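You operate a simulated robot arm through the tools that you are given. There is no shell and no other tool. Be economical: measure what you need, move in short steps, check, and stop when the job is done.

Carry out the task below with a simulated robot arm. There is one attempt and no reset: what you move stays moved.

Task
Wind the field monitor up to 50 mm, brake it and switch it off.
Fine: switch on to read the height; brake off to wind, on again after.

It is judged by the outcome, as a careful person would: the job done as asked, and still so three seconds after it is handed in. It fails if anything else is knocked over, pushed out of place, dropped, spilled or broken.

Robot
A 6-joint arm with a two-finger parallel gripper, fixed in place. Base frame: the origin is at the foot of the arm, x ahead of it, y to its left, z up. Units: m, rad, N and s.
With the tool pointing down near the work surface it reaches from about 0.26 to 0.68 m from the base axis. Its first joint turns from -1.152 to 1.152 rad. Payload 2.9 kg.
The tool frame sits at the grasp point between the pads (the TCP): z along the fingers, y along the line on which they close. The tips reach 0.03 m beyond it. Largest opening 0.11 m; finger width 0.02, thickness 0.01; the body of the gripper, 0.048 by 0.112 m, starts 0.055 m behind the TCP.
Orientation is that of the tool frame in the base frame, as a unit quaternion [x, y, z, w]. With the fingers straight down and closing along the base's y, the tool's x points along the base's -x, its y along +y and its z along -z.

Tools
- The arm moves only by the tool nudge_tool. Its arguments are lists of equal length, an entry for each row: "delta_pos": the shift along the tool's x, y, z in m, a list of three; "rot": the turn, a rotation vector about the tool's x, y, z in rad, a list of three; "hand": the gripper command, from -1 (fully open) to 1 (shut), values between in proportion. In form: {"delta_pos": [[x, y, z], ...], "rot": [[rx, ry, rz], ...], "hand": [hand, ...]}. A call has 1 to 12 rows; each row shifts and turns the commanded pose from where the row before left it, along the tool's axes as they then stand. Rows are played at 5 a second. More than 0.05 m and 0.15 rad between two rows, or a gripper value outside its range, and nothing of the call is played. Where a pose cannot be reached the arm comes as near as it can. A force on the tool above 70 N (or 10 N above the force at the start of the call, whichever is more), or a blocked arm, ends the call early, and 0.2 s more pass. The fingers move at their own pace (about 0.108 m/s each) and stop on an object; they squeeze with about 39 N. The grip force told is the motor's: it shows also when the fingers shut on nothing. Time passes only in rows, and 0.2 s behind the last, so rows that do not move let the fingers close. The reply holds the time, the measured pose of the TCP, the force on the tool along the base axes, the opening and the grip force, in the units named above and with some noise.
- Cameras (640 x 400 px; columns grow to the right, rows downward): "scene" is fixed at [0.098, 0.4619, 1.3693]; the picture's right is [-0.40, -0.92, 0.00], its down [-0.58, 0.25, -0.77] and it looks along [0.71, -0.31, -0.64] (base axes); focal length 311 px, centre (320, 200). "wrist" rides on the gripper at [-0.036, 0, -0.057] in the tool frame; the picture's right is [0.00, -1.00, 0.00], its down [0.97, 0.00, -0.24] and it looks along [0.24, 0.00, 0.97] (tool axes); focal length 218 px, centre (320, 200). There is no depth. A picture from a camera that has moved, and an enlarged one, comes with that camera's place and axes in the base frame and with its lens. The place of the scene camera against the robot may be out by one fixed shift of up to 0.012 m in any direction.
- grab_frame(camera): a new picture of that camera. No time passes.
- zoom(camera, box): a new picture of the part [left, top, right, bottom] of that camera's present view, enlarged. No time passes.
- finish_job(): hands the job in; it is judged then, once.

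Work in short steps. Places have to be worked out from the pictures, the camera data and where the tool is seen: move nearer, look again, correct. Check each grasp and each placing, and mend what went wrong. You have 120 turns and 84 pictures in all, those below and enlarged ones among them. Open the gripper and draw the arm clear of the work before you hand the job in, unless the task says otherwise; then end with one line.

The tools are called as name(argument=value, ...) on one line, values as JSON. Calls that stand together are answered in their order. nudge_tool: Moves the arm, as the interface text tells. Its arguments: {"type":"object","properties":{"delta_pos":{"type":"array","items":{"type":"array","items":{"type":"number"}}},"rot":{"type":"array","items":{"type":"array","items":{"type":"number"}}},"hand":{"type":"array","items":{"type":"number"}}},"required":["delta_pos","rot","hand"]} The other tools are called the same way: grab_frame (camera) takes a picture; zoom (camera, box) takes an enlarged picture of a part of a camera's view; finish_job () hands the job in.

At the start:

```text
time: 0.0
tool_pos: [0.4345, 0.1595, 1.1385]
tcp_rot: [0.0, 1.0, 0.0, -0.001]
wrist_force: [-0.8, -0.5, 0.3]
gripper_width: 0.11
finger_force: 0.1
```

scene: 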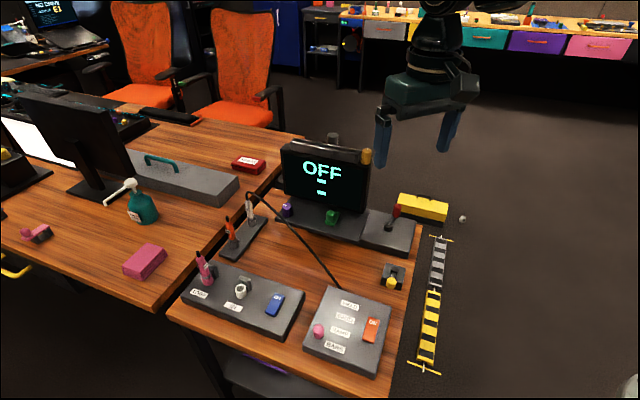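
wrist: 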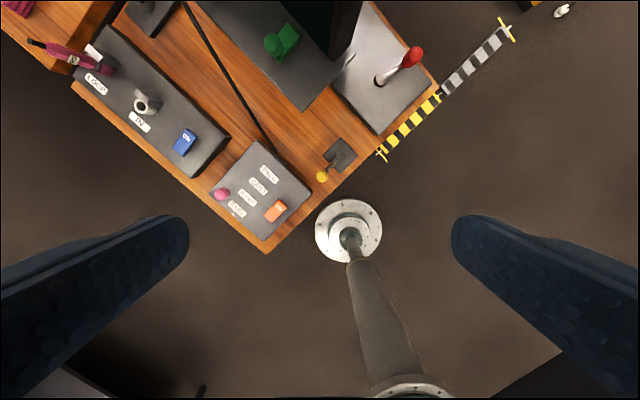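

I look closer at the controls and labels before moving anything.

zoom(camera="scene", box=[170, 240, 420, 396])

zoom(camera="scene", box=[220, 120, 460, 270])

zoom(camera="wrist", box=[60, 0, 460, 250])

```text
2.56 times, centred on (295, 318) of scene
camera zoom: at [0.098, 0.4619, 1.3693], right [-0.4, -0.92, 0.0], down [-0.58, 0.25, -0.77], along [0.71, -0.31, -0.64], focal length 797 px, centre (384, -102)
```

zoom: 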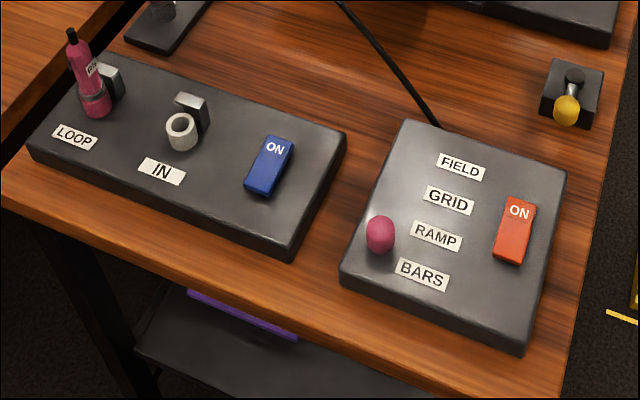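

```text
2.67 times, centred on (340, 195) of scene
camera zoom: at [0.098, 0.4619, 1.3693], right [-0.4, -0.92, 0.0], down [-0.58, 0.25, -0.77], along [0.71, -0.31, -0.64], focal length 830 px, centre (267, 213)
```

zoom: 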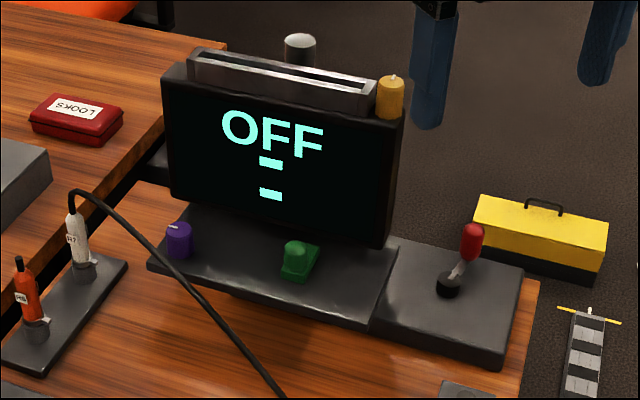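

```text
1.60 times, centred on (260, 125) of wrist
camera zoom: at [0.4709, 0.1604, 1.1951], right [0.0, -1.0, 0.0], down [-0.97, 0.0, 0.24], along [-0.24, 0.0, -0.97], focal length 349 px, centre (416, 320)
```

zoom: 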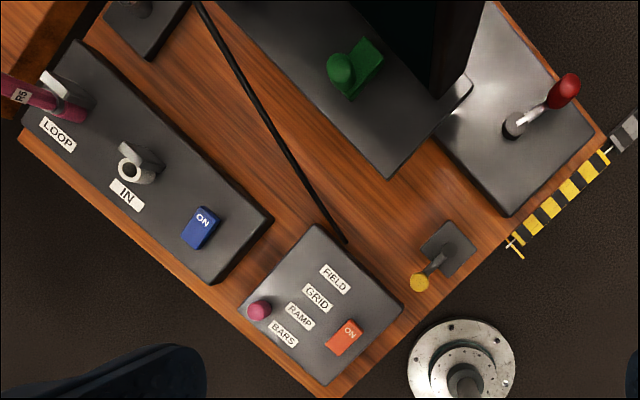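

I zoom tighter on the possible brake, crank and power controls.

zoom(camera="scene", box=[270, 190, 430, 290])

zoom(camera="scene", box=[270, 125, 390, 200])

zoom(camera="wrist", box=[240, 0, 440, 125])

```text
4.00 times, centred on (350, 240) of scene
camera zoom: at [0.098, 0.4619, 1.3693], right [-0.4, -0.92, 0.0], down [-0.58, 0.25, -0.77], along [0.71, -0.31, -0.64], focal length 1245 px, centre (200, 40)
```

zoom: 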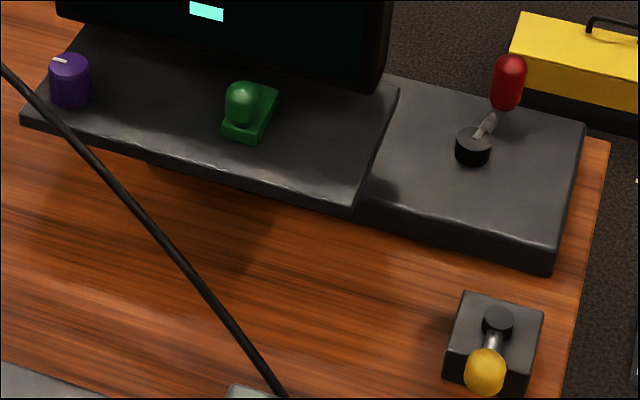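

```text
5.33 times, centred on (330, 162) of scene
camera zoom: at [0.098, 0.4619, 1.3693], right [-0.4, -0.92, 0.0], down [-0.58, 0.25, -0.77], along [0.71, -0.31, -0.64], focal length 1660 px, centre (267, 400)
```

zoom: 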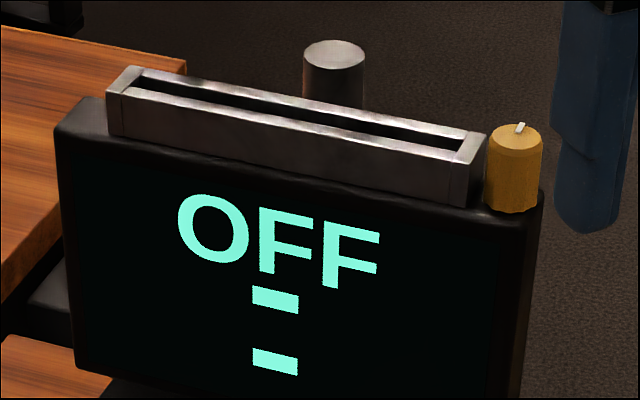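

```text
3.20 times, centred on (340, 62) of wrist
camera zoom: at [0.4709, 0.1604, 1.1951], right [0.0, -1.0, 0.0], down [-0.97, 0.0, 0.24], along [-0.24, 0.0, -0.97], focal length 698 px, centre (256, 640)
```

zoom: 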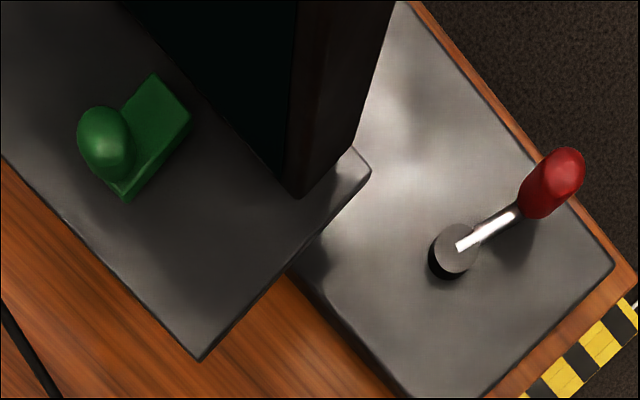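

The red part looks like the crank, yellow may be the brake lever and green the monitor's switch. I turn the tool to line up with the table (yaw about 0.76) and drop for a nearer look.

nudge_tool(delta_pos=[[-0.005, 0.013, 0.045], [-0.005, 0.013, 0.045], [-0.005, 0.013, 0.045], [0, 0, 0], [0, 0, 0], [0, 0, 0], [0, 0, 0], [0, 0, 0], [0, 0, 0], [0, 0, 0]], rot=[[0, 0, 0], [0, 0, 0], [0, 0, 0], [0, 0, 0.127], [0, 0, 0.127], [0, 0, 0.127], [0, 0, 0.127], [0, 0, 0.127], [0, 0, 0.126], [0, 0, 0]], hand=[-1, -1, -1, -1, -1, -1, -1, -1, -1, -1])

grab_frame(camera="wrist")

grab_frame(camera="scene")

```text
time: 2.2
tool_pos: [0.4496, 0.1982, 1.0026]
tcp_rot: [0.372, 0.928, 0.0, 0.0]
wrist_force: [0.2, 0.9, -0.4]
gripper_width: 0.11
finger_force: 0.0
```

```text
75 pictures are left
camera wrist: at [0.4759, 0.1746, 1.0604], right [-0.69, -0.72, 0.0], down [-0.7, 0.67, 0.24], along [-0.17, 0.17, -0.97], focal length 218 px, centre (320, 200)
```

wrist: 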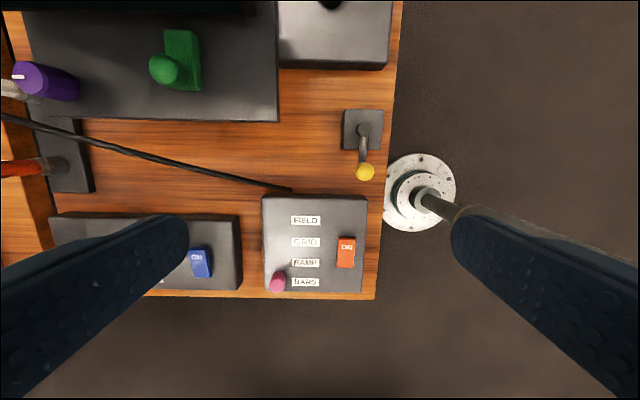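

```text
74 pictures are left
```

scene: 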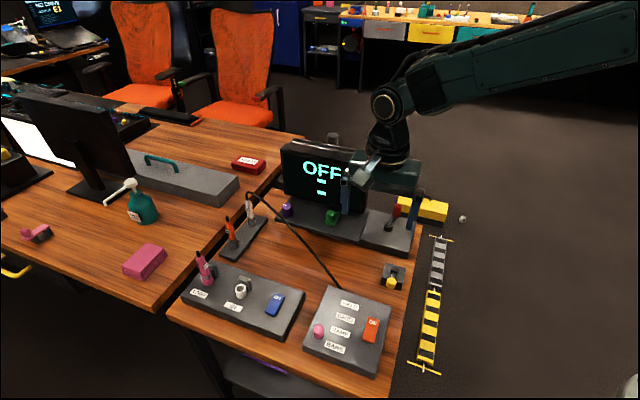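

Aligned. I zoom on the green, yellow and slider controls.

zoom(camera="wrist", box=[0, 0, 200, 125])

zoom(camera="wrist", box=[240, 80, 400, 180])

```text
3.20 times, centred on (100, 62) of wrist
camera zoom: at [0.4759, 0.1746, 1.0604], right [-0.69, -0.72, 0.0], down [-0.7, 0.67, 0.24], along [-0.17, 0.17, -0.97], focal length 698 px, centre (1024, 640)
```

zoom: 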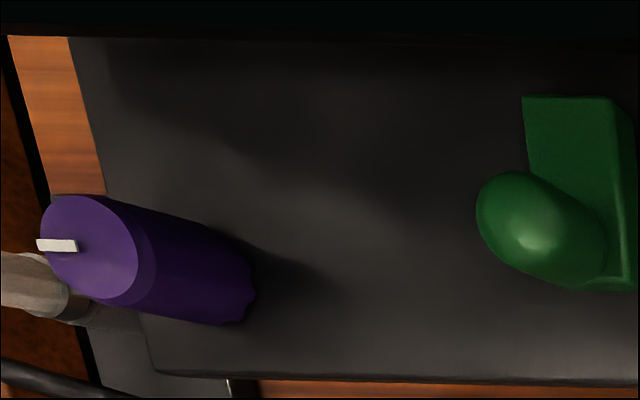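

```text
4.00 times, centred on (320, 130) of wrist
camera zoom: at [0.4759, 0.1746, 1.0604], right [-0.69, -0.72, 0.0], down [-0.7, 0.67, 0.24], along [-0.17, 0.17, -0.97], focal length 873 px, centre (320, 480)
```

zoom: 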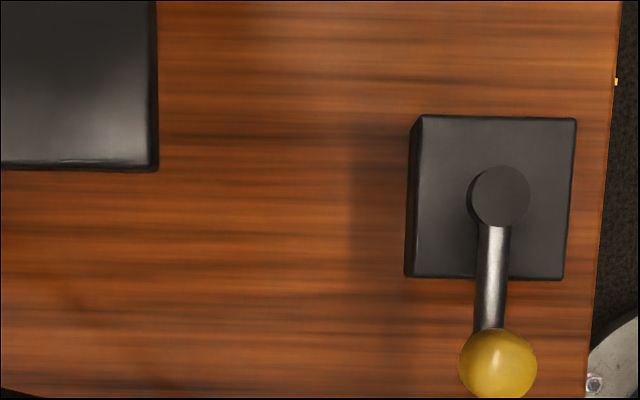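

The monitor's plate seems to hover at about z 0.85, since it rides on the lift. I tilt the tool toward the screen so the body stays clear of the monitor, then look.

nudge_tool(delta_pos=[[0.02, 0.03, 0], [0.02, 0.02, 0], [0, 0, 0], [0, 0, 0], [0, 0, 0], [0, 0, 0], [0, 0, 0]], rot=[[0, 0, 0], [0, 0, 0], [0, -0.15, 0], [0, -0.15, 0], [0, -0.15, 0], [0, -0.15, 0], [0, 0, 0]], hand=[1, 1, 1, 1, 1, 1, 1])

grab_frame(camera="wrist")

```text
time: 3.8
tool_pos: [0.4564, 0.2628, 1.0015]
tcp_rot: [0.355, 0.887, -0.11, 0.275]
wrist_force: [-0.1, -0.3, 0.1]
gripper_width: 0.0002
finger_force: 37.7
```

```text
71 pictures are left
camera wrist: at [0.4534, 0.2654, 1.0704], right [-0.69, -0.72, 0.0], down [-0.68, 0.65, -0.35], along [0.25, -0.24, -0.94], focal length 218 px, centre (320, 200)
```

wrist: 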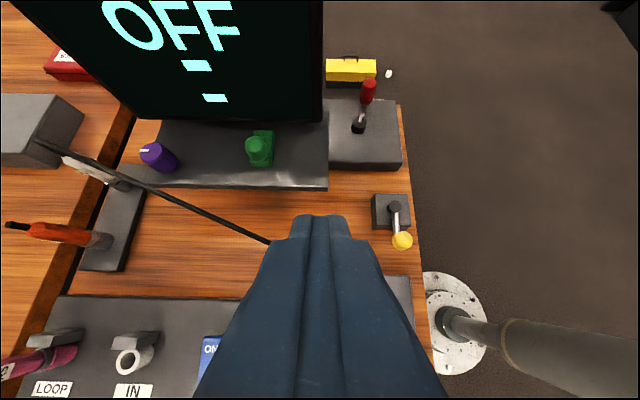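

Good view of the controls; I zoom on the green control and the crank.

zoom(camera="wrist", box=[200, 100, 328, 180])

zoom(camera="wrist", box=[320, 50, 448, 130])

```text
5.00 times, centred on (264, 140) of wrist
camera zoom: at [0.4534, 0.2654, 1.0704], right [-0.69, -0.72, 0.0], down [-0.68, 0.65, -0.35], along [0.25, -0.24, -0.94], focal length 1091 px, centre (600, 500)
```

zoom: 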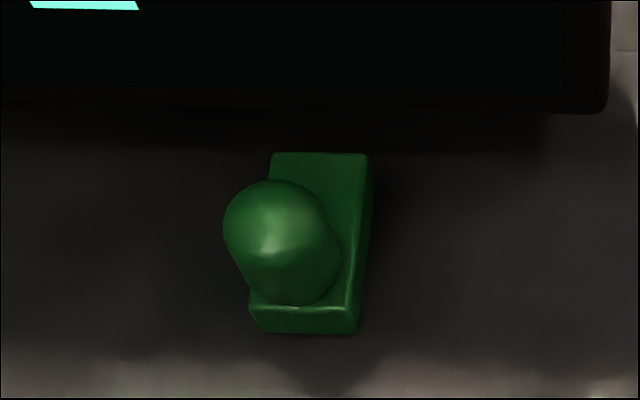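

```text
5.00 times, centred on (384, 90) of wrist
camera zoom: at [0.4534, 0.2654, 1.0704], right [-0.69, -0.72, 0.0], down [-0.68, 0.65, -0.35], along [0.25, -0.24, -0.94], focal length 1091 px, centre (0, 750)
```

zoom: 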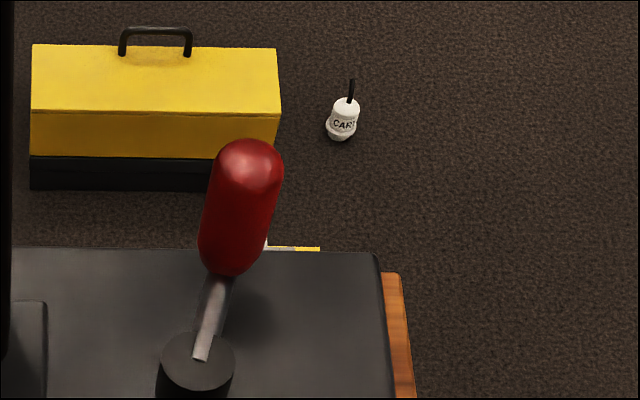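

Knob of the green slide is at about (0.599, 0.2215), spanning z 0.845 to 0.882, with its plate reaching about 0.045 m back toward the screen. I hover the closed tips just in front of it.

nudge_tool(delta_pos=[[-0.0095, 0.023, 0.0354], [-0.0095, 0.023, 0.0354], [-0.0095, 0.0227, 0.0354], [0, 0, 0]], rot=[[0, 0, 0], [0, 0, 0], [0, 0, 0], [0, 0, 0]], hand=[1, 1, 1, 1])

grab_frame(camera="wrist")

zoom(camera="scene", box=[250, 120, 410, 220])

```text
time: 4.8
tool_pos: [0.5638, 0.2544, 0.9304]
tcp_rot: [0.355, 0.887, -0.11, 0.275]
wrist_force: [0.1, -1.6, 0.0]
gripper_width: 0.0
finger_force: 37.7
```

```text
68 pictures are left
camera wrist: at [0.562, 0.2568, 0.999], right [-0.69, -0.72, 0.0], down [-0.68, 0.65, -0.35], along [0.25, -0.24, -0.94], focal length 218 px, centre (320, 200)
```

wrist: 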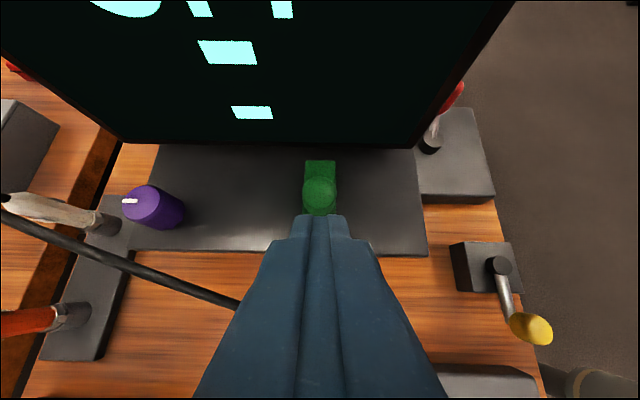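

```text
4.00 times, centred on (330, 170) of scene
camera zoom: at [0.098, 0.4619, 1.3693], right [-0.4, -0.92, 0.0], down [-0.58, 0.25, -0.77], along [0.71, -0.31, -0.64], focal length 1245 px, centre (280, 320)
```

zoom: 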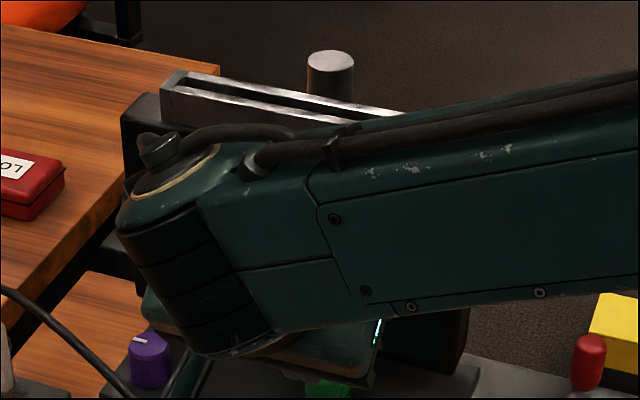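

Laterally aligned. I descend 0.05 m straight down in front of the knob and check.

nudge_tool(delta_pos=[[0.0141, 0, 0.0206], [0.0141, 0, 0.0206], [0, 0, 0]], rot=[[0, 0, 0], [0, 0, 0], [0, 0, 0]], hand=[1, 1, 1])

grab_frame(camera="wrist")

```text
time: 5.6
tool_pos: [0.5632, 0.2551, 0.8812]
tcp_rot: [0.355, 0.887, -0.11, 0.275]
wrist_force: [-0.2, 0.1, -0.2]
gripper_width: 0.0004
finger_force: 38.1
```

```text
66 pictures are left
camera wrist: at [0.5617, 0.2573, 0.9492], right [-0.69, -0.72, 0.0], down [-0.68, 0.65, -0.35], along [0.25, -0.24, -0.94], focal length 218 px, centre (320, 200)
```

wrist: 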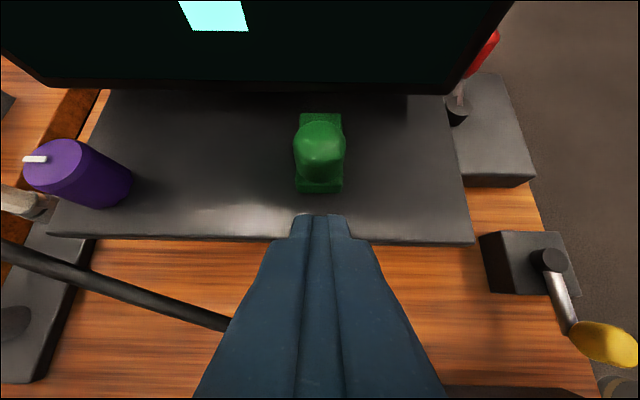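

No contact, and about 12 mm of gap remains. I push away from me in small steps, watching force.

nudge_tool(delta_pos=[[-0.00825, 0, 0.00565], [-0.00412, 0, 0.00283], [-0.00412, 0, 0.00283], [-0.00412, 0, 0.00283], [0, 0, 0]], rot=[[0, 0, 0], [0, 0, 0], [0, 0, 0], [0, 0, 0], [0, 0, 0]], hand=[1, 1, 1, 1, 1])

grab_frame(camera="wrist")

```text
time: 6.8
tool_pos: [0.5757, 0.2477, 0.88]
tcp_rot: [0.348, 0.891, -0.108, 0.27]
wrist_force: [-47.6, 34.6, 15.0]
gripper_width: 0.0
finger_force: 37.2
```

```text
65 pictures are left
camera wrist: at [0.5743, 0.249, 0.9485], right [-0.68, -0.73, 0.01], down [-0.69, 0.64, -0.34], along [0.25, -0.23, -0.94], focal length 218 px, centre (320, 200)
```

wrist: 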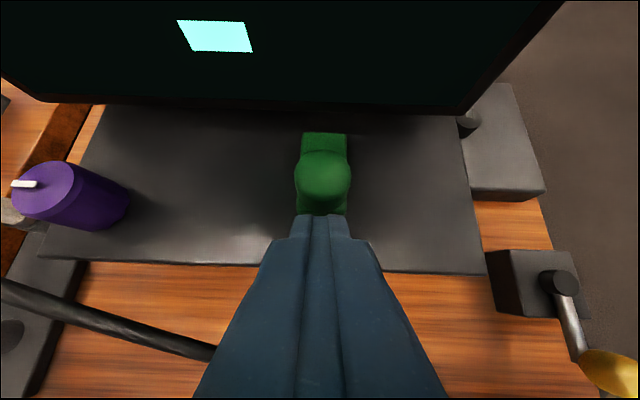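

About 60 N with no slide, so I stop and back off to look again before assuming this is how it moves.

nudge_tool(delta_pos=[[0.0165, 0, -0.0113], [0.00825, 0, -0.00565], [0, 0, 0]], rot=[[0, 0, 0], [0, 0, 0], [0, 0, 0]], hand=[1, 1, 1])

zoom(camera="wrist", box=[240, 60, 400, 160])

zoom(camera="scene", box=[260, 180, 420, 280])

```text
time: 7.6
tool_pos: [0.5607, 0.2582, 0.8807]
tcp_rot: [0.356, 0.887, -0.11, 0.274]
wrist_force: [0.6, -1.2, 0.4]
gripper_width: 0.0
finger_force: 37.5
```

```text
4.00 times, centred on (320, 110) of wrist
camera zoom: at [0.5584, 0.2604, 0.9485], right [-0.69, -0.72, 0.0], down [-0.68, 0.65, -0.35], along [0.25, -0.24, -0.94], focal length 873 px, centre (320, 560)
```

zoom: 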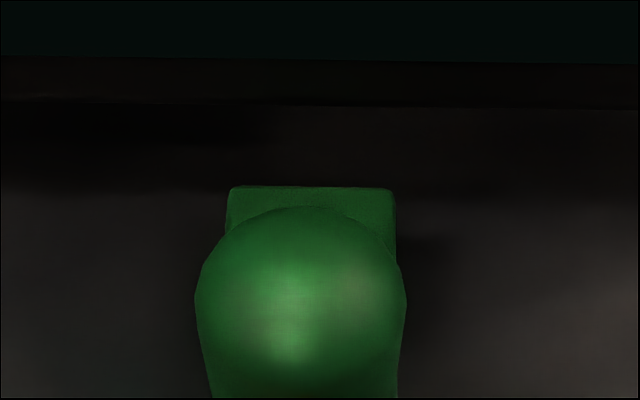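

```text
4.00 times, centred on (340, 230) of scene
camera zoom: at [0.098, 0.4619, 1.3693], right [-0.4, -0.92, 0.0], down [-0.58, 0.25, -0.77], along [0.71, -0.31, -0.64], focal length 1245 px, centre (240, 80)
```

zoom: 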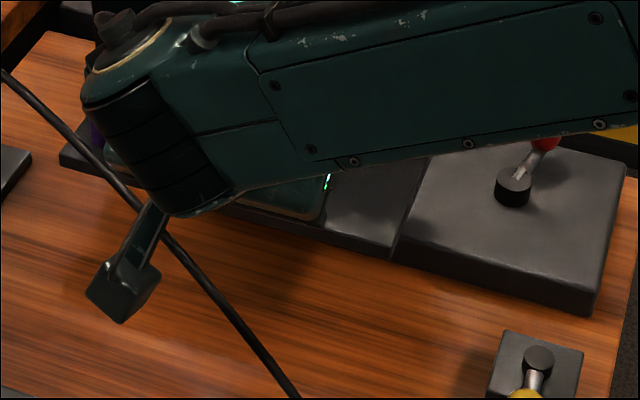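

The knob takes 60 N without moving, so I need a side view. I raise and back off, untilt, and shift right of it.

nudge_tool(delta_pos=[[0.012, 0, -0.008], [-0.02, 0, -0.03], [-0.02, 0, -0.03], [0, 0, 0], [0, 0, 0], [0, 0, 0], [0, 0, 0], [0, -0.045, 0], [0, -0.045, 0]], rot=[[0, 0, 0], [0, 0, 0], [0, 0, 0], [0, 0.15, 0], [0, 0.15, 0], [0, 0.15, 0], [0, 0.15, 0], [0, 0, 0], [0, 0, 0]], hand=[1, 1, 1, 1, 1, 1, 1, 1, 1])

nudge_tool(delta_pos=[[0, 0, 0], [0, 0, 0], [0, 0, 0], [0, 0, 0], [0, 0, 0], [0, 0, 0]], rot=[[-0.15, 0, 0], [-0.15, 0, 0], [-0.15, 0, 0], [-0.15, 0, 0], [-0.15, 0, 0], [0, 0, 0]], hand=[1, 1, 1, 1, 1, 1])

grab_frame(camera="wrist")

```text
time: 9.6
tool_pos: [0.4862, 0.203, 0.9546]
tcp_rot: [0.371, 0.928, 0.0, 0.0]
wrist_force: [0.4, -0.1, -0.1]
gripper_width: 0.0
finger_force: 37.9
```

```text
time: 11.0
tool_pos: [0.4866, 0.2029, 0.9527]
tcp_rot: [0.345, 0.864, 0.34, 0.137]
wrist_force: [0.6, 0.0, 0.9]
gripper_width: 0.0
finger_force: 37.0
```

```text
62 pictures are left
camera wrist: at [0.4855, 0.1514, 0.9956], right [-0.5, -0.53, -0.68], down [-0.82, 0.55, 0.18], along [0.28, 0.65, -0.71], focal length 218 px, centre (320, 200)
```

wrist: 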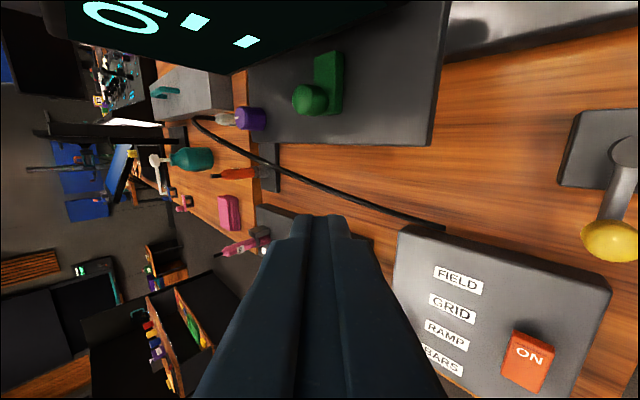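

zoom(camera="wrist", box=[220, 20, 460, 170])

zoom(camera="wrist", box=[384, 220, 640, 380])

```text
2.67 times, centred on (340, 95) of wrist
camera zoom: at [0.4855, 0.1514, 0.9956], right [-0.5, -0.53, -0.68], down [-0.82, 0.55, 0.18], along [0.28, 0.65, -0.71], focal length 582 px, centre (267, 480)
```

zoom: 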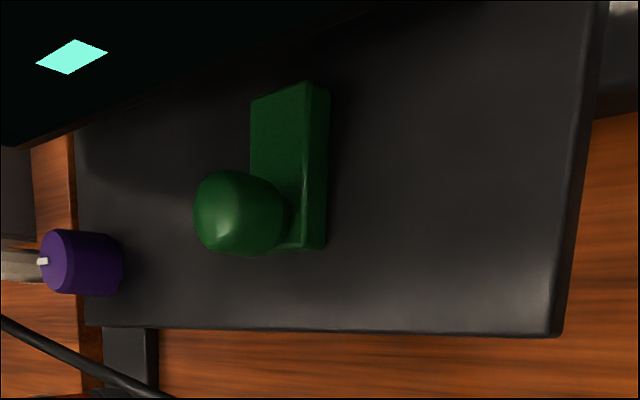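

```text
2.50 times, centred on (512, 300) of wrist
camera zoom: at [0.4855, 0.1514, 0.9956], right [-0.5, -0.53, -0.68], down [-0.82, 0.55, 0.18], along [0.28, 0.65, -0.71], focal length 546 px, centre (-160, -50)
```

zoom: 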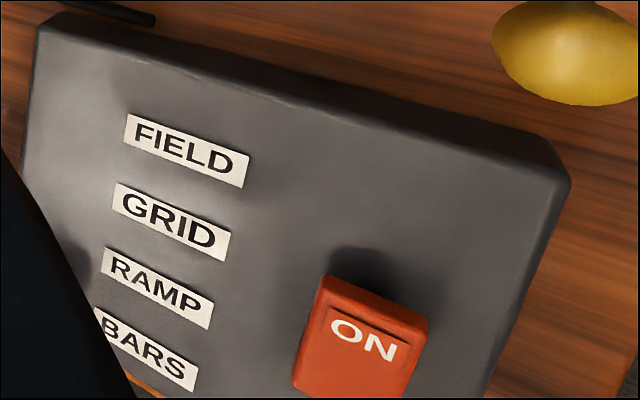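

Triangulating again puts the green block's top at z≈0.857, so I had pushed the fixed block, not the knob (centre v≈0.280, top about 0.882). I unroll and set up again 12 mm higher with a 0.5 tilt.

nudge_tool(delta_pos=[[0, 0, 0], [0, 0, 0], [0, 0, 0], [0, 0, 0], [0, 0, 0], [-0.011, 0.046, 0.005], [-0.011, 0.046, 0.005], [0, 0, 0], [0, 0, 0], [0, 0, 0], [0, 0, 0], [0, 0, 0]], rot=[[0.15, 0, 0], [0.15, 0, 0], [0.15, 0, 0], [0.15, 0, 0], [0.15, 0, 0], [0, 0, 0], [0, 0, 0], [0, -0.125, 0], [0, -0.125, 0], [0, -0.125, 0], [0, -0.125, 0], [0, 0, 0]], hand=[1, 1, 1, 1, 1, 1, 1, 1, 1, 1, 1, 1])

```text
time: 13.6
tool_pos: [0.5656, 0.2544, 0.942]
tcp_rot: [0.359, 0.9, -0.092, 0.229]
wrist_force: [0.1, -0.4, 0.0]
gripper_width: 0.0001
finger_force: 38.5
```

In position. I descend 0.049 m, then push 0.02 away at knob height.

nudge_tool(delta_pos=[[0.0117, 0, 0.0215], [0.0117, 0, 0.0215], [0, 0, 0], [-0.0088, 0, 0.0048], [-0.0044, 0, 0.0024], [-0.0044, 0, 0.0024], [0, 0, 0]], rot=[[0, 0, 0], [0, 0, 0], [0, 0, 0], [0, 0, 0], [0, 0, 0], [0, 0, 0], [0, 0, 0]], hand=[1, 1, 1, 1, 1, 1, 1])

grab_frame(camera="wrist")

```text
time: 15.2
tool_pos: [0.5772, 0.2458, 0.8937]
tcp_rot: [0.356, 0.902, -0.092, 0.226]
wrist_force: [-30.1, 23.1, 6.2]
gripper_width: 0.0001
finger_force: 37.9
```

```text
59 pictures are left
camera wrist: at [0.5805, 0.2435, 0.9617], right [-0.68, -0.73, 0.0], down [-0.71, 0.66, -0.25], along [0.18, -0.17, -0.97], focal length 218 px, centre (320, 200)
```

wrist: 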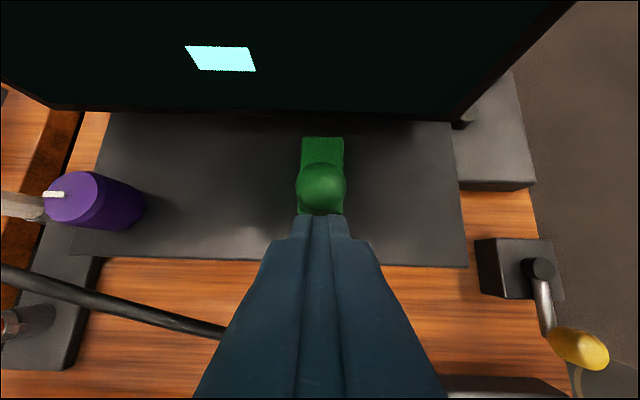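

Still resisted at 38 N. I zoom in to see what the tips are actually touching.

zoom(camera="wrist", box=[272, 120, 368, 240])

zoom(camera="scene", box=[270, 180, 398, 260])

```text
3.33 times, centred on (320, 180) of wrist
camera zoom: at [0.5805, 0.2435, 0.9617], right [-0.68, -0.73, 0.0], down [-0.71, 0.66, -0.25], along [0.18, -0.17, -0.97], focal length 728 px, centre (320, 267)
```

zoom: 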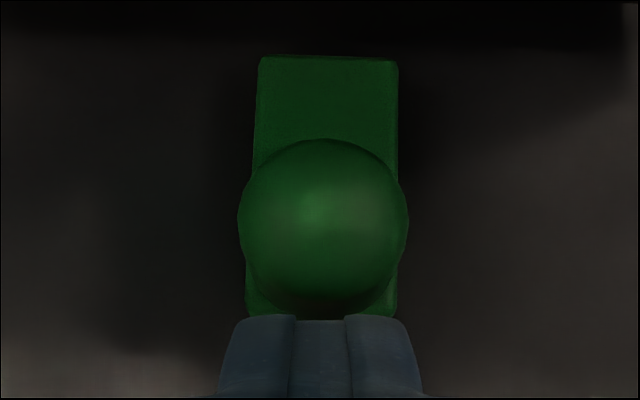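

```text
5.00 times, centred on (334, 220) of scene
camera zoom: at [0.0971, 0.4625, 1.3692], right [-0.4, -0.92, 0.0], down [-0.58, 0.25, -0.77], along [0.71, -0.31, -0.64], focal length 1556 px, centre (250, 100)
```

zoom: 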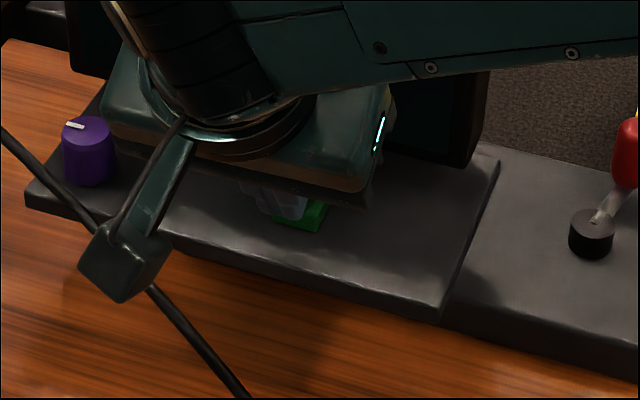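

It is unclear whether the tips meet the block's end. I back off slightly, go 7 mm higher and try once more, gently.

nudge_tool(delta_pos=[[0.0123, 0, -0.0067], [-0.0034, 0, -0.0061], [0, 0, 0], [-0.0044, 0, 0.0024], [-0.0044, 0, 0.0024], [-0.0044, 0, 0.0024], [0, 0, 0]], rot=[[0, 0, 0], [0, 0, 0], [0, 0, 0], [0, 0, 0], [0, 0, 0], [0, 0, 0], [0, 0, 0]], hand=[1, 1, 1, 1, 1, 1, 1])

zoom(camera="wrist", box=[272, 120, 368, 240])

```text
time: 16.8
tool_pos: [0.5819, 0.2432, 0.9027]
tcp_rot: [0.359, 0.9, -0.089, 0.23]
wrist_force: [-14.0, 15.4, 18.1]
gripper_width: 0.0001
finger_force: 37.2
```

```text
3.33 times, centred on (320, 180) of wrist
camera zoom: at [0.5839, 0.2403, 0.9711], right [-0.69, -0.73, 0.0], down [-0.7, 0.66, -0.25], along [0.19, -0.17, -0.97], focal length 728 px, centre (320, 267)
```

zoom: 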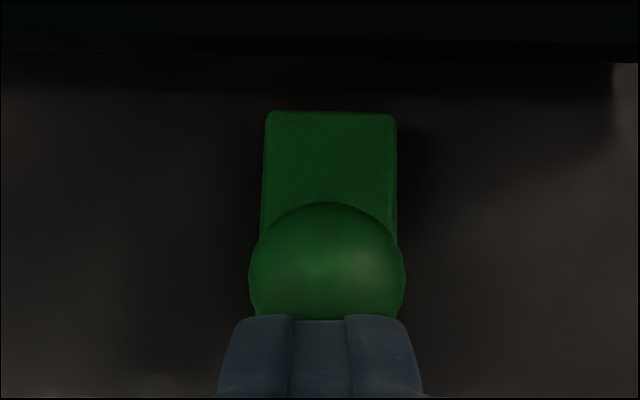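

The knob does not travel and the tips ride up its dome, so pushing away is wrong. I retreat and look at the other controls and the display.

nudge_tool(delta_pos=[[0.02, 0, -0.02], [0.02, 0, -0.04], [0.0, 0, -0.04], [-0.01, 0, -0.03], [0, -0.04, 0], [0, 0, 0]], rot=[[0, 0, 0], [0, 0, 0], [0, 0, 0], [0, 0, 0], [0, 0, 0], [0, 0, 0]], hand=[1, 1, 1, 1, 1, 1])

grab_frame(camera="wrist")

grab_frame(camera="scene")

```text
time: 18.2
tool_pos: [0.4896, 0.2721, 0.9996]
tcp_rot: [0.36, 0.9, -0.092, 0.229]
wrist_force: [-0.7, 0.0, -0.6]
gripper_width: 0.0
finger_force: 38.1
```

```text
55 pictures are left
camera wrist: at [0.4925, 0.2703, 1.0687], right [-0.69, -0.72, 0.0], down [-0.7, 0.67, -0.25], along [0.18, -0.18, -0.97], focal length 218 px, centre (320, 200)
```

wrist: 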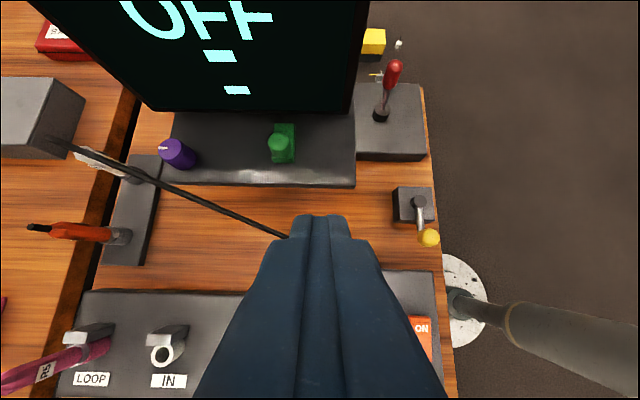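

```text
54 pictures are left
```

scene: 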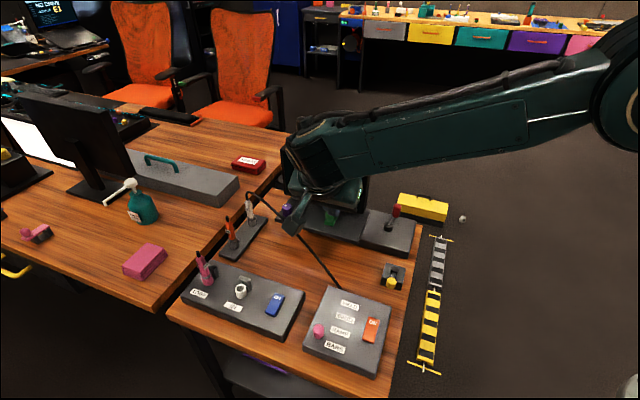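

zoom(camera="wrist", box=[140, 100, 300, 200])

zoom(camera="wrist", box=[340, 50, 452, 260])

```text
4.00 times, centred on (220, 150) of wrist
camera zoom: at [0.4925, 0.2703, 1.0687], right [-0.69, -0.72, 0.0], down [-0.7, 0.67, -0.25], along [0.18, -0.18, -0.97], focal length 873 px, centre (720, 400)
```

zoom: 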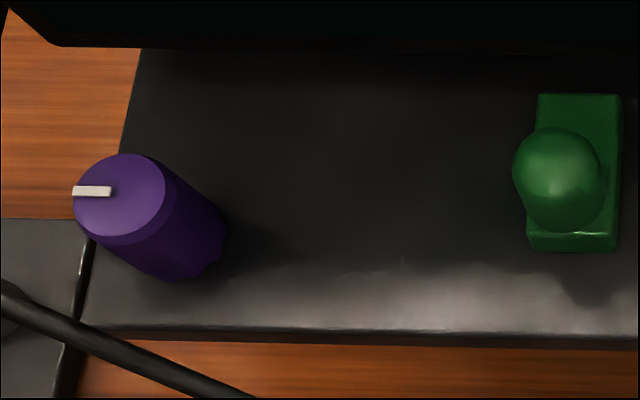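

```text
1.90 times, centred on (396, 155) of wrist
camera zoom: at [0.4925, 0.2703, 1.0687], right [-0.69, -0.72, 0.0], down [-0.7, 0.67, -0.25], along [0.18, -0.18, -0.97], focal length 416 px, centre (175, 286)
```

zoom: 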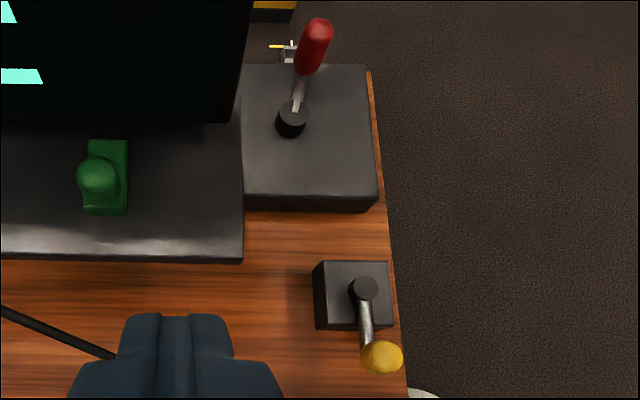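

The green item is flat with a bump at one end; it could be a press or tilting type. I bring the tips above the bump and press down lightly.

nudge_tool(delta_pos=[[-0.0203, 0.0133, 0.0373], [-0.0203, 0.0133, 0.0373], [-0.0203, 0.0133, 0.0373], [0, 0, 0]], rot=[[0, 0, 0], [0, 0, 0], [0, 0, 0], [0, 0, 0]], hand=[1, 1, 1, 1])

grab_frame(camera="wrist")

```text
time: 19.2
tool_pos: [0.5959, 0.2276, 0.9314]
tcp_rot: [0.36, 0.899, -0.092, 0.23]
wrist_force: [-0.3, 0.0, 0.3]
gripper_width: 0.0
finger_force: 37.8
```

```text
51 pictures are left
camera wrist: at [0.5979, 0.2254, 0.9996], right [-0.69, -0.72, 0.0], down [-0.7, 0.67, -0.25], along [0.18, -0.18, -0.97], focal length 218 px, centre (320, 200)
```

wrist: 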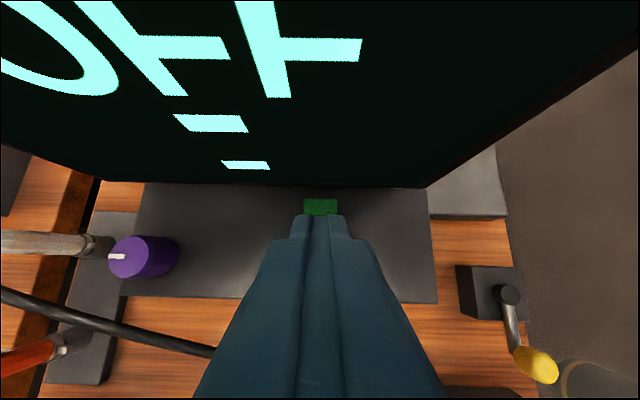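

nudge_tool(delta_pos=[[0.0029, 0, 0.0053], [0.0029, 0, 0.0053], [0.0029, 0, 0.0053], [0.0019, 0, 0.0035], [0, 0, 0]], rot=[[0, 0, 0], [0, 0, 0], [0, 0, 0], [0, 0, 0], [0, 0, 0]], hand=[1, 1, 1, 1, 1])

grab_frame(camera="wrist")

```text
time: 20.4
tool_pos: [0.5955, 0.2281, 0.9096]
tcp_rot: [0.361, 0.899, -0.091, 0.231]
wrist_force: [-0.7, 0.2, 3.1]
gripper_width: 0.0002
finger_force: 37.7
```

```text
50 pictures are left
camera wrist: at [0.5977, 0.2252, 0.978], right [-0.69, -0.72, 0.0], down [-0.7, 0.67, -0.26], along [0.19, -0.17, -0.97], focal length 218 px, centre (320, 200)
```

wrist: 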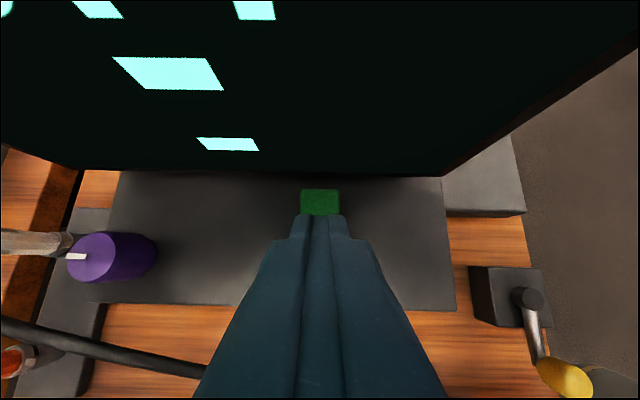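

Just in contact (3 N). I press a few millimetres more.

nudge_tool(delta_pos=[[0.0014, 0, 0.0026], [0.0014, 0, 0.0026], [0, 0, 0]], rot=[[0, 0, 0], [0, 0, 0], [0, 0, 0]], hand=[1, 1, 1])

grab_frame(camera="wrist")

```text
time: 21.2
tool_pos: [0.5954, 0.2277, 0.9087]
tcp_rot: [0.363, 0.898, -0.087, 0.233]
wrist_force: [-7.9, 0.4, 41.3]
gripper_width: 0.0
finger_force: 37.2
```

```text
49 pictures are left
camera wrist: at [0.598, 0.2256, 0.9774], right [-0.69, -0.72, -0.01], down [-0.7, 0.67, -0.26], along [0.2, -0.17, -0.97], focal length 218 px, centre (320, 200)
```

wrist: 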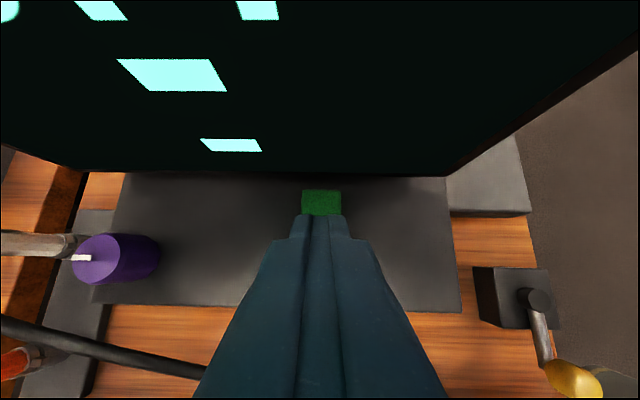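

The bump is solid in that direction too. I lift, open, and straddle the knob to grip it, so I can feel which way it moves.

nudge_tool(delta_pos=[[-0.0144, 0, -0.0263], [0.0044, 0, -0.0024], [0, 0, 0], [0, 0, 0], [0.0098, 0, 0.018], [0.0098, 0, 0.018], [0, 0, 0]], rot=[[0, 0, 0], [0, 0, 0], [0, 0, 0], [0, 0, 0], [0, 0, 0], [0, 0, 0], [0, 0, 0]], hand=[0.1, 0.1, 0.1, 0.1, 0.1, 0.1, 0.1])

grab_frame(camera="wrist")

```text
time: 22.8
tool_pos: [0.5926, 0.2306, 0.8923]
tcp_rot: [0.36, 0.9, -0.092, 0.23]
wrist_force: [0.4, 0.4, 0.0]
gripper_width: 0.0494
finger_force: 0.1
```

```text
48 pictures are left
camera wrist: at [0.5942, 0.2283, 0.9607], right [-0.69, -0.72, 0.0], down [-0.7, 0.67, -0.25], along [0.18, -0.18, -0.97], focal length 218 px, centre (320, 200)
```

wrist: 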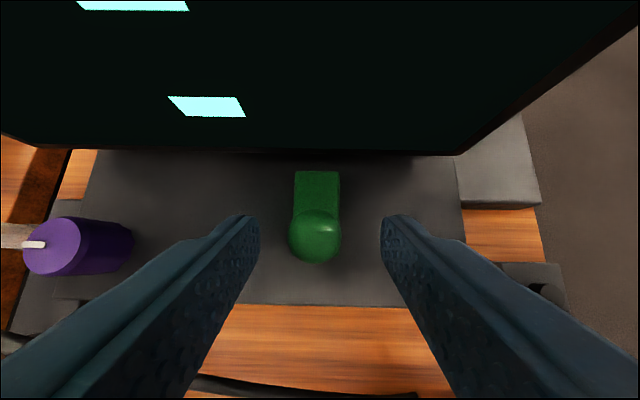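

Fingers straddle the knob. I close on it gently.

nudge_tool(delta_pos=[[0, 0, 0], [0, 0, 0], [0, 0, 0]], rot=[[0, 0, 0], [0, 0, 0], [0, 0, 0]], hand=[1, 1, 1])

grab_frame(camera="wrist")

```text
time: 23.6
tool_pos: [0.5916, 0.2313, 0.8926]
tcp_rot: [0.359, 0.9, -0.091, 0.23]
wrist_force: [9.0, 8.0, -1.9]
gripper_width: 0.0209
finger_force: 45.2
```

```text
47 pictures are left
camera wrist: at [0.5945, 0.2289, 0.9611], right [-0.69, -0.72, 0.0], down [-0.7, 0.67, -0.26], along [0.19, -0.17, -0.97], focal length 218 px, centre (320, 200)
```

wrist: 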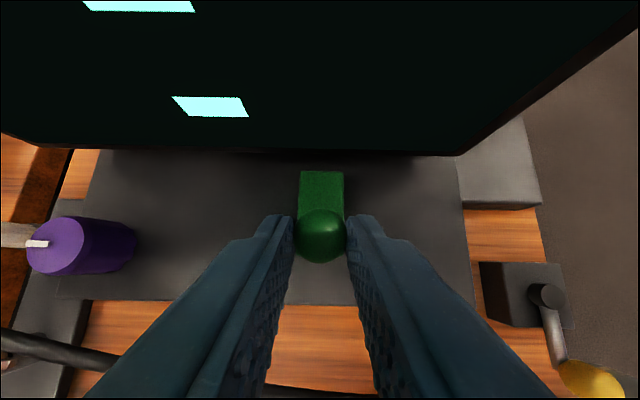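

Gripped (21 mm). I try pulling it toward me by a few millimetres.

nudge_tool(delta_pos=[[0.0035, 0, -0.0019], [0.0035, 0, -0.0019], [0, 0, 0]], rot=[[0, 0, 0], [0, 0, 0], [0, 0, 0]], hand=[1, 1, 1])

```text
time: 24.4
tool_pos: [0.5875, 0.2314, 0.894]
tcp_rot: [0.362, 0.898, -0.092, 0.233]
wrist_force: [26.1, -20.0, -0.1]
gripper_width: 0.021
finger_force: 45.0
```

Resists (33 N). I return and try sideways to the right.

nudge_tool(delta_pos=[[-0.007, 0, 0.0038], [0, -0.004, 0], [0, -0.004, 0], [0, 0, 0]], rot=[[0, 0, 0], [0, 0, 0], [0, 0, 0], [0, 0, 0]], hand=[1, 1, 1, 1])

```text
time: 25.4
tool_pos: [0.5858, 0.2297, 0.8938]
tcp_rot: [0.356, 0.901, -0.088, 0.23]
wrist_force: [9.2, 27.7, 5.9]
gripper_width: 0.0209
finger_force: 45.0
```

The tool moved about 5 mm right under a moderate force; I look whether the knob moved with it.

grab_frame(camera="wrist")

```text
46 pictures are left
camera wrist: at [0.5887, 0.2276, 0.9614], right [-0.68, -0.73, -0.01], down [-0.71, 0.66, -0.25], along [0.19, -0.17, -0.97], focal length 218 px, centre (320, 200)
```

wrist: 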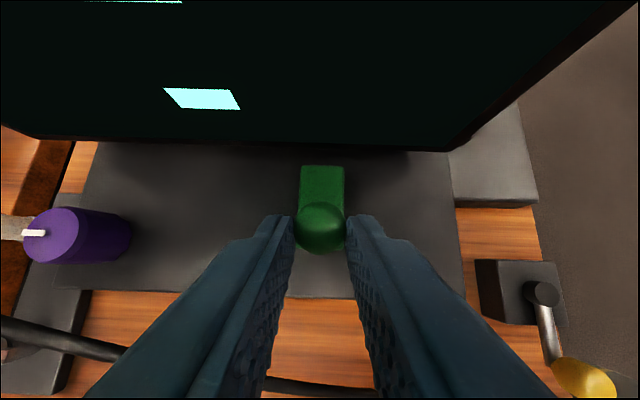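

The green piece may have shifted about 3 mm relative to the purple knob. I push a bit further right to tell.

nudge_tool(delta_pos=[[0, -0.004, 0], [0, 0, 0]], rot=[[0, 0, 0], [0, 0, 0]], hand=[1, 1])

grab_frame(camera="wrist")

```text
time: 26.0
tool_pos: [0.5834, 0.2284, 0.8927]
tcp_rot: [0.356, 0.902, -0.088, 0.23]
wrist_force: [7.9, 29.5, 3.7]
gripper_width: 0.0208
finger_force: 45.1
```

```text
45 pictures are left
camera wrist: at [0.586, 0.2247, 0.9614], right [-0.68, -0.73, -0.01], down [-0.71, 0.66, -0.25], along [0.19, -0.17, -0.97], focal length 218 px, centre (320, 200)
```

wrist: 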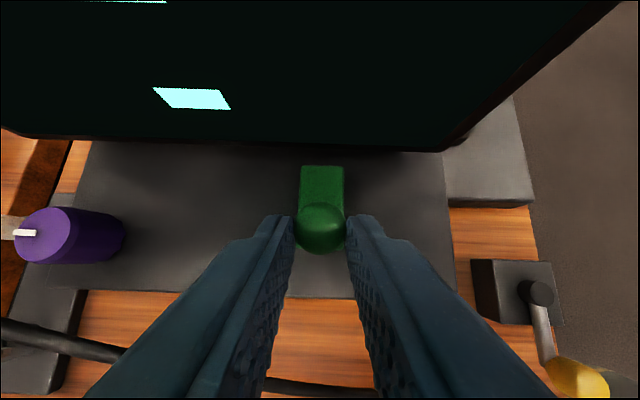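

The green piece does slide sideways, to the right, with about 28 N of drag. I continue until it stops or the display changes.

nudge_tool(delta_pos=[[0, -0.004, 0], [0, -0.004, 0], [0, -0.004, 0], [0, 0, 0]], rot=[[0, 0, 0], [0, 0, 0], [0, 0, 0], [0, 0, 0]], hand=[1, 1, 1, 1])

grab_frame(camera="wrist")

```text
time: 27.0
tool_pos: [0.5744, 0.2176, 0.8925]
tcp_rot: [0.356, 0.901, -0.087, 0.231]
wrist_force: [9.4, 29.8, 2.9]
gripper_width: 0.021
finger_force: 45.1
```

```text
44 pictures are left
camera wrist: at [0.5777, 0.2163, 0.9614], right [-0.68, -0.73, -0.01], down [-0.71, 0.66, -0.25], along [0.19, -0.17, -0.97], focal length 218 px, centre (320, 200)
```

wrist: 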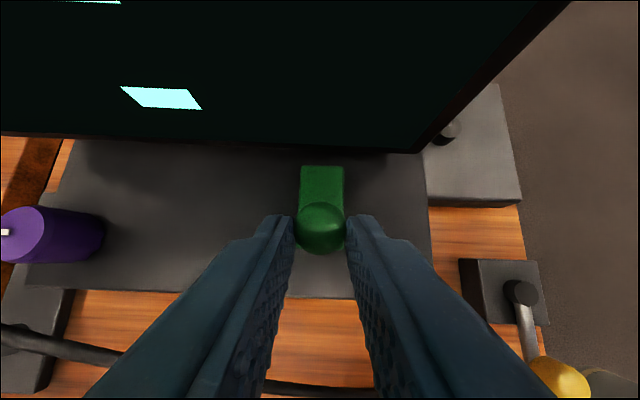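

Moved about 20 mm at steady drag. I continue toward its other stop.

nudge_tool(delta_pos=[[0, -0.004, 0], [0, -0.004, 0], [0, -0.004, 0], [0, -0.004, 0], [0, 0, 0]], rot=[[0, 0, 0], [0, 0, 0], [0, 0, 0], [0, 0, 0], [0, 0, 0]], hand=[1, 1, 1, 1, 1])

grab_frame(camera="wrist")

grab_frame(camera="scene")

```text
time: 28.2
tool_pos: [0.5641, 0.2075, 0.8923]
tcp_rot: [0.356, 0.902, -0.087, 0.23]
wrist_force: [6.7, 33.4, 6.0]
gripper_width: 0.0209
finger_force: 45.3
```

```text
43 pictures are left
camera wrist: at [0.5667, 0.205, 0.9614], right [-0.68, -0.73, -0.01], down [-0.71, 0.66, -0.25], along [0.19, -0.17, -0.97], focal length 218 px, centre (320, 200)
```

wrist: 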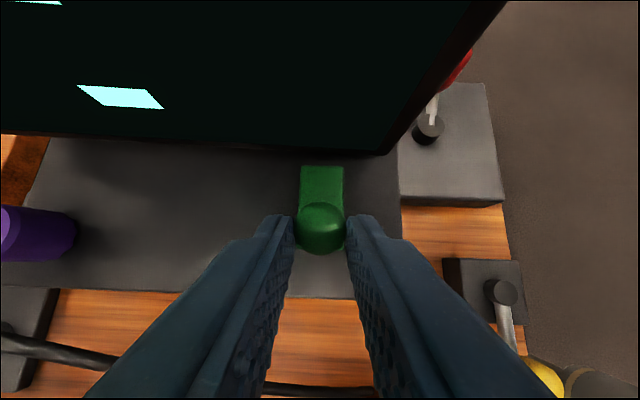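

```text
42 pictures are left
```

scene: 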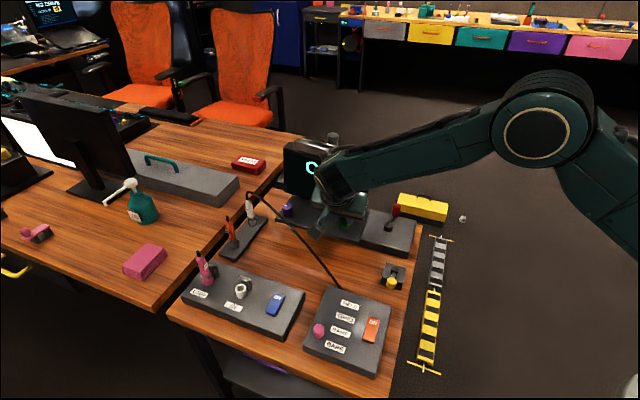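

Still sliding, display still OFF. I continue a little more to find the end stop.

nudge_tool(delta_pos=[[0, -0.004, 0], [0, -0.004, 0], [0, -0.004, 0], [0, 0, 0]], rot=[[0, 0, 0], [0, 0, 0], [0, 0, 0], [0, 0, 0]], hand=[1, 1, 1, 1])

grab_frame(camera="wrist")

```text
time: 29.2
tool_pos: [0.5585, 0.2012, 0.8932]
tcp_rot: [0.353, 0.903, -0.082, 0.232]
wrist_force: [29.7, 41.5, -8.9]
gripper_width: 0.0212
finger_force: 45.2
```

```text
41 pictures are left
camera wrist: at [0.5605, 0.1987, 0.9613], right [-0.68, -0.74, -0.02], down [-0.71, 0.66, -0.25], along [0.2, -0.16, -0.97], focal length 218 px, centre (320, 200)
```

wrist: 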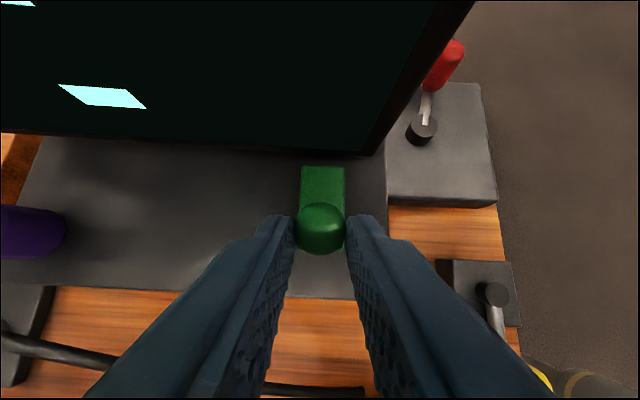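

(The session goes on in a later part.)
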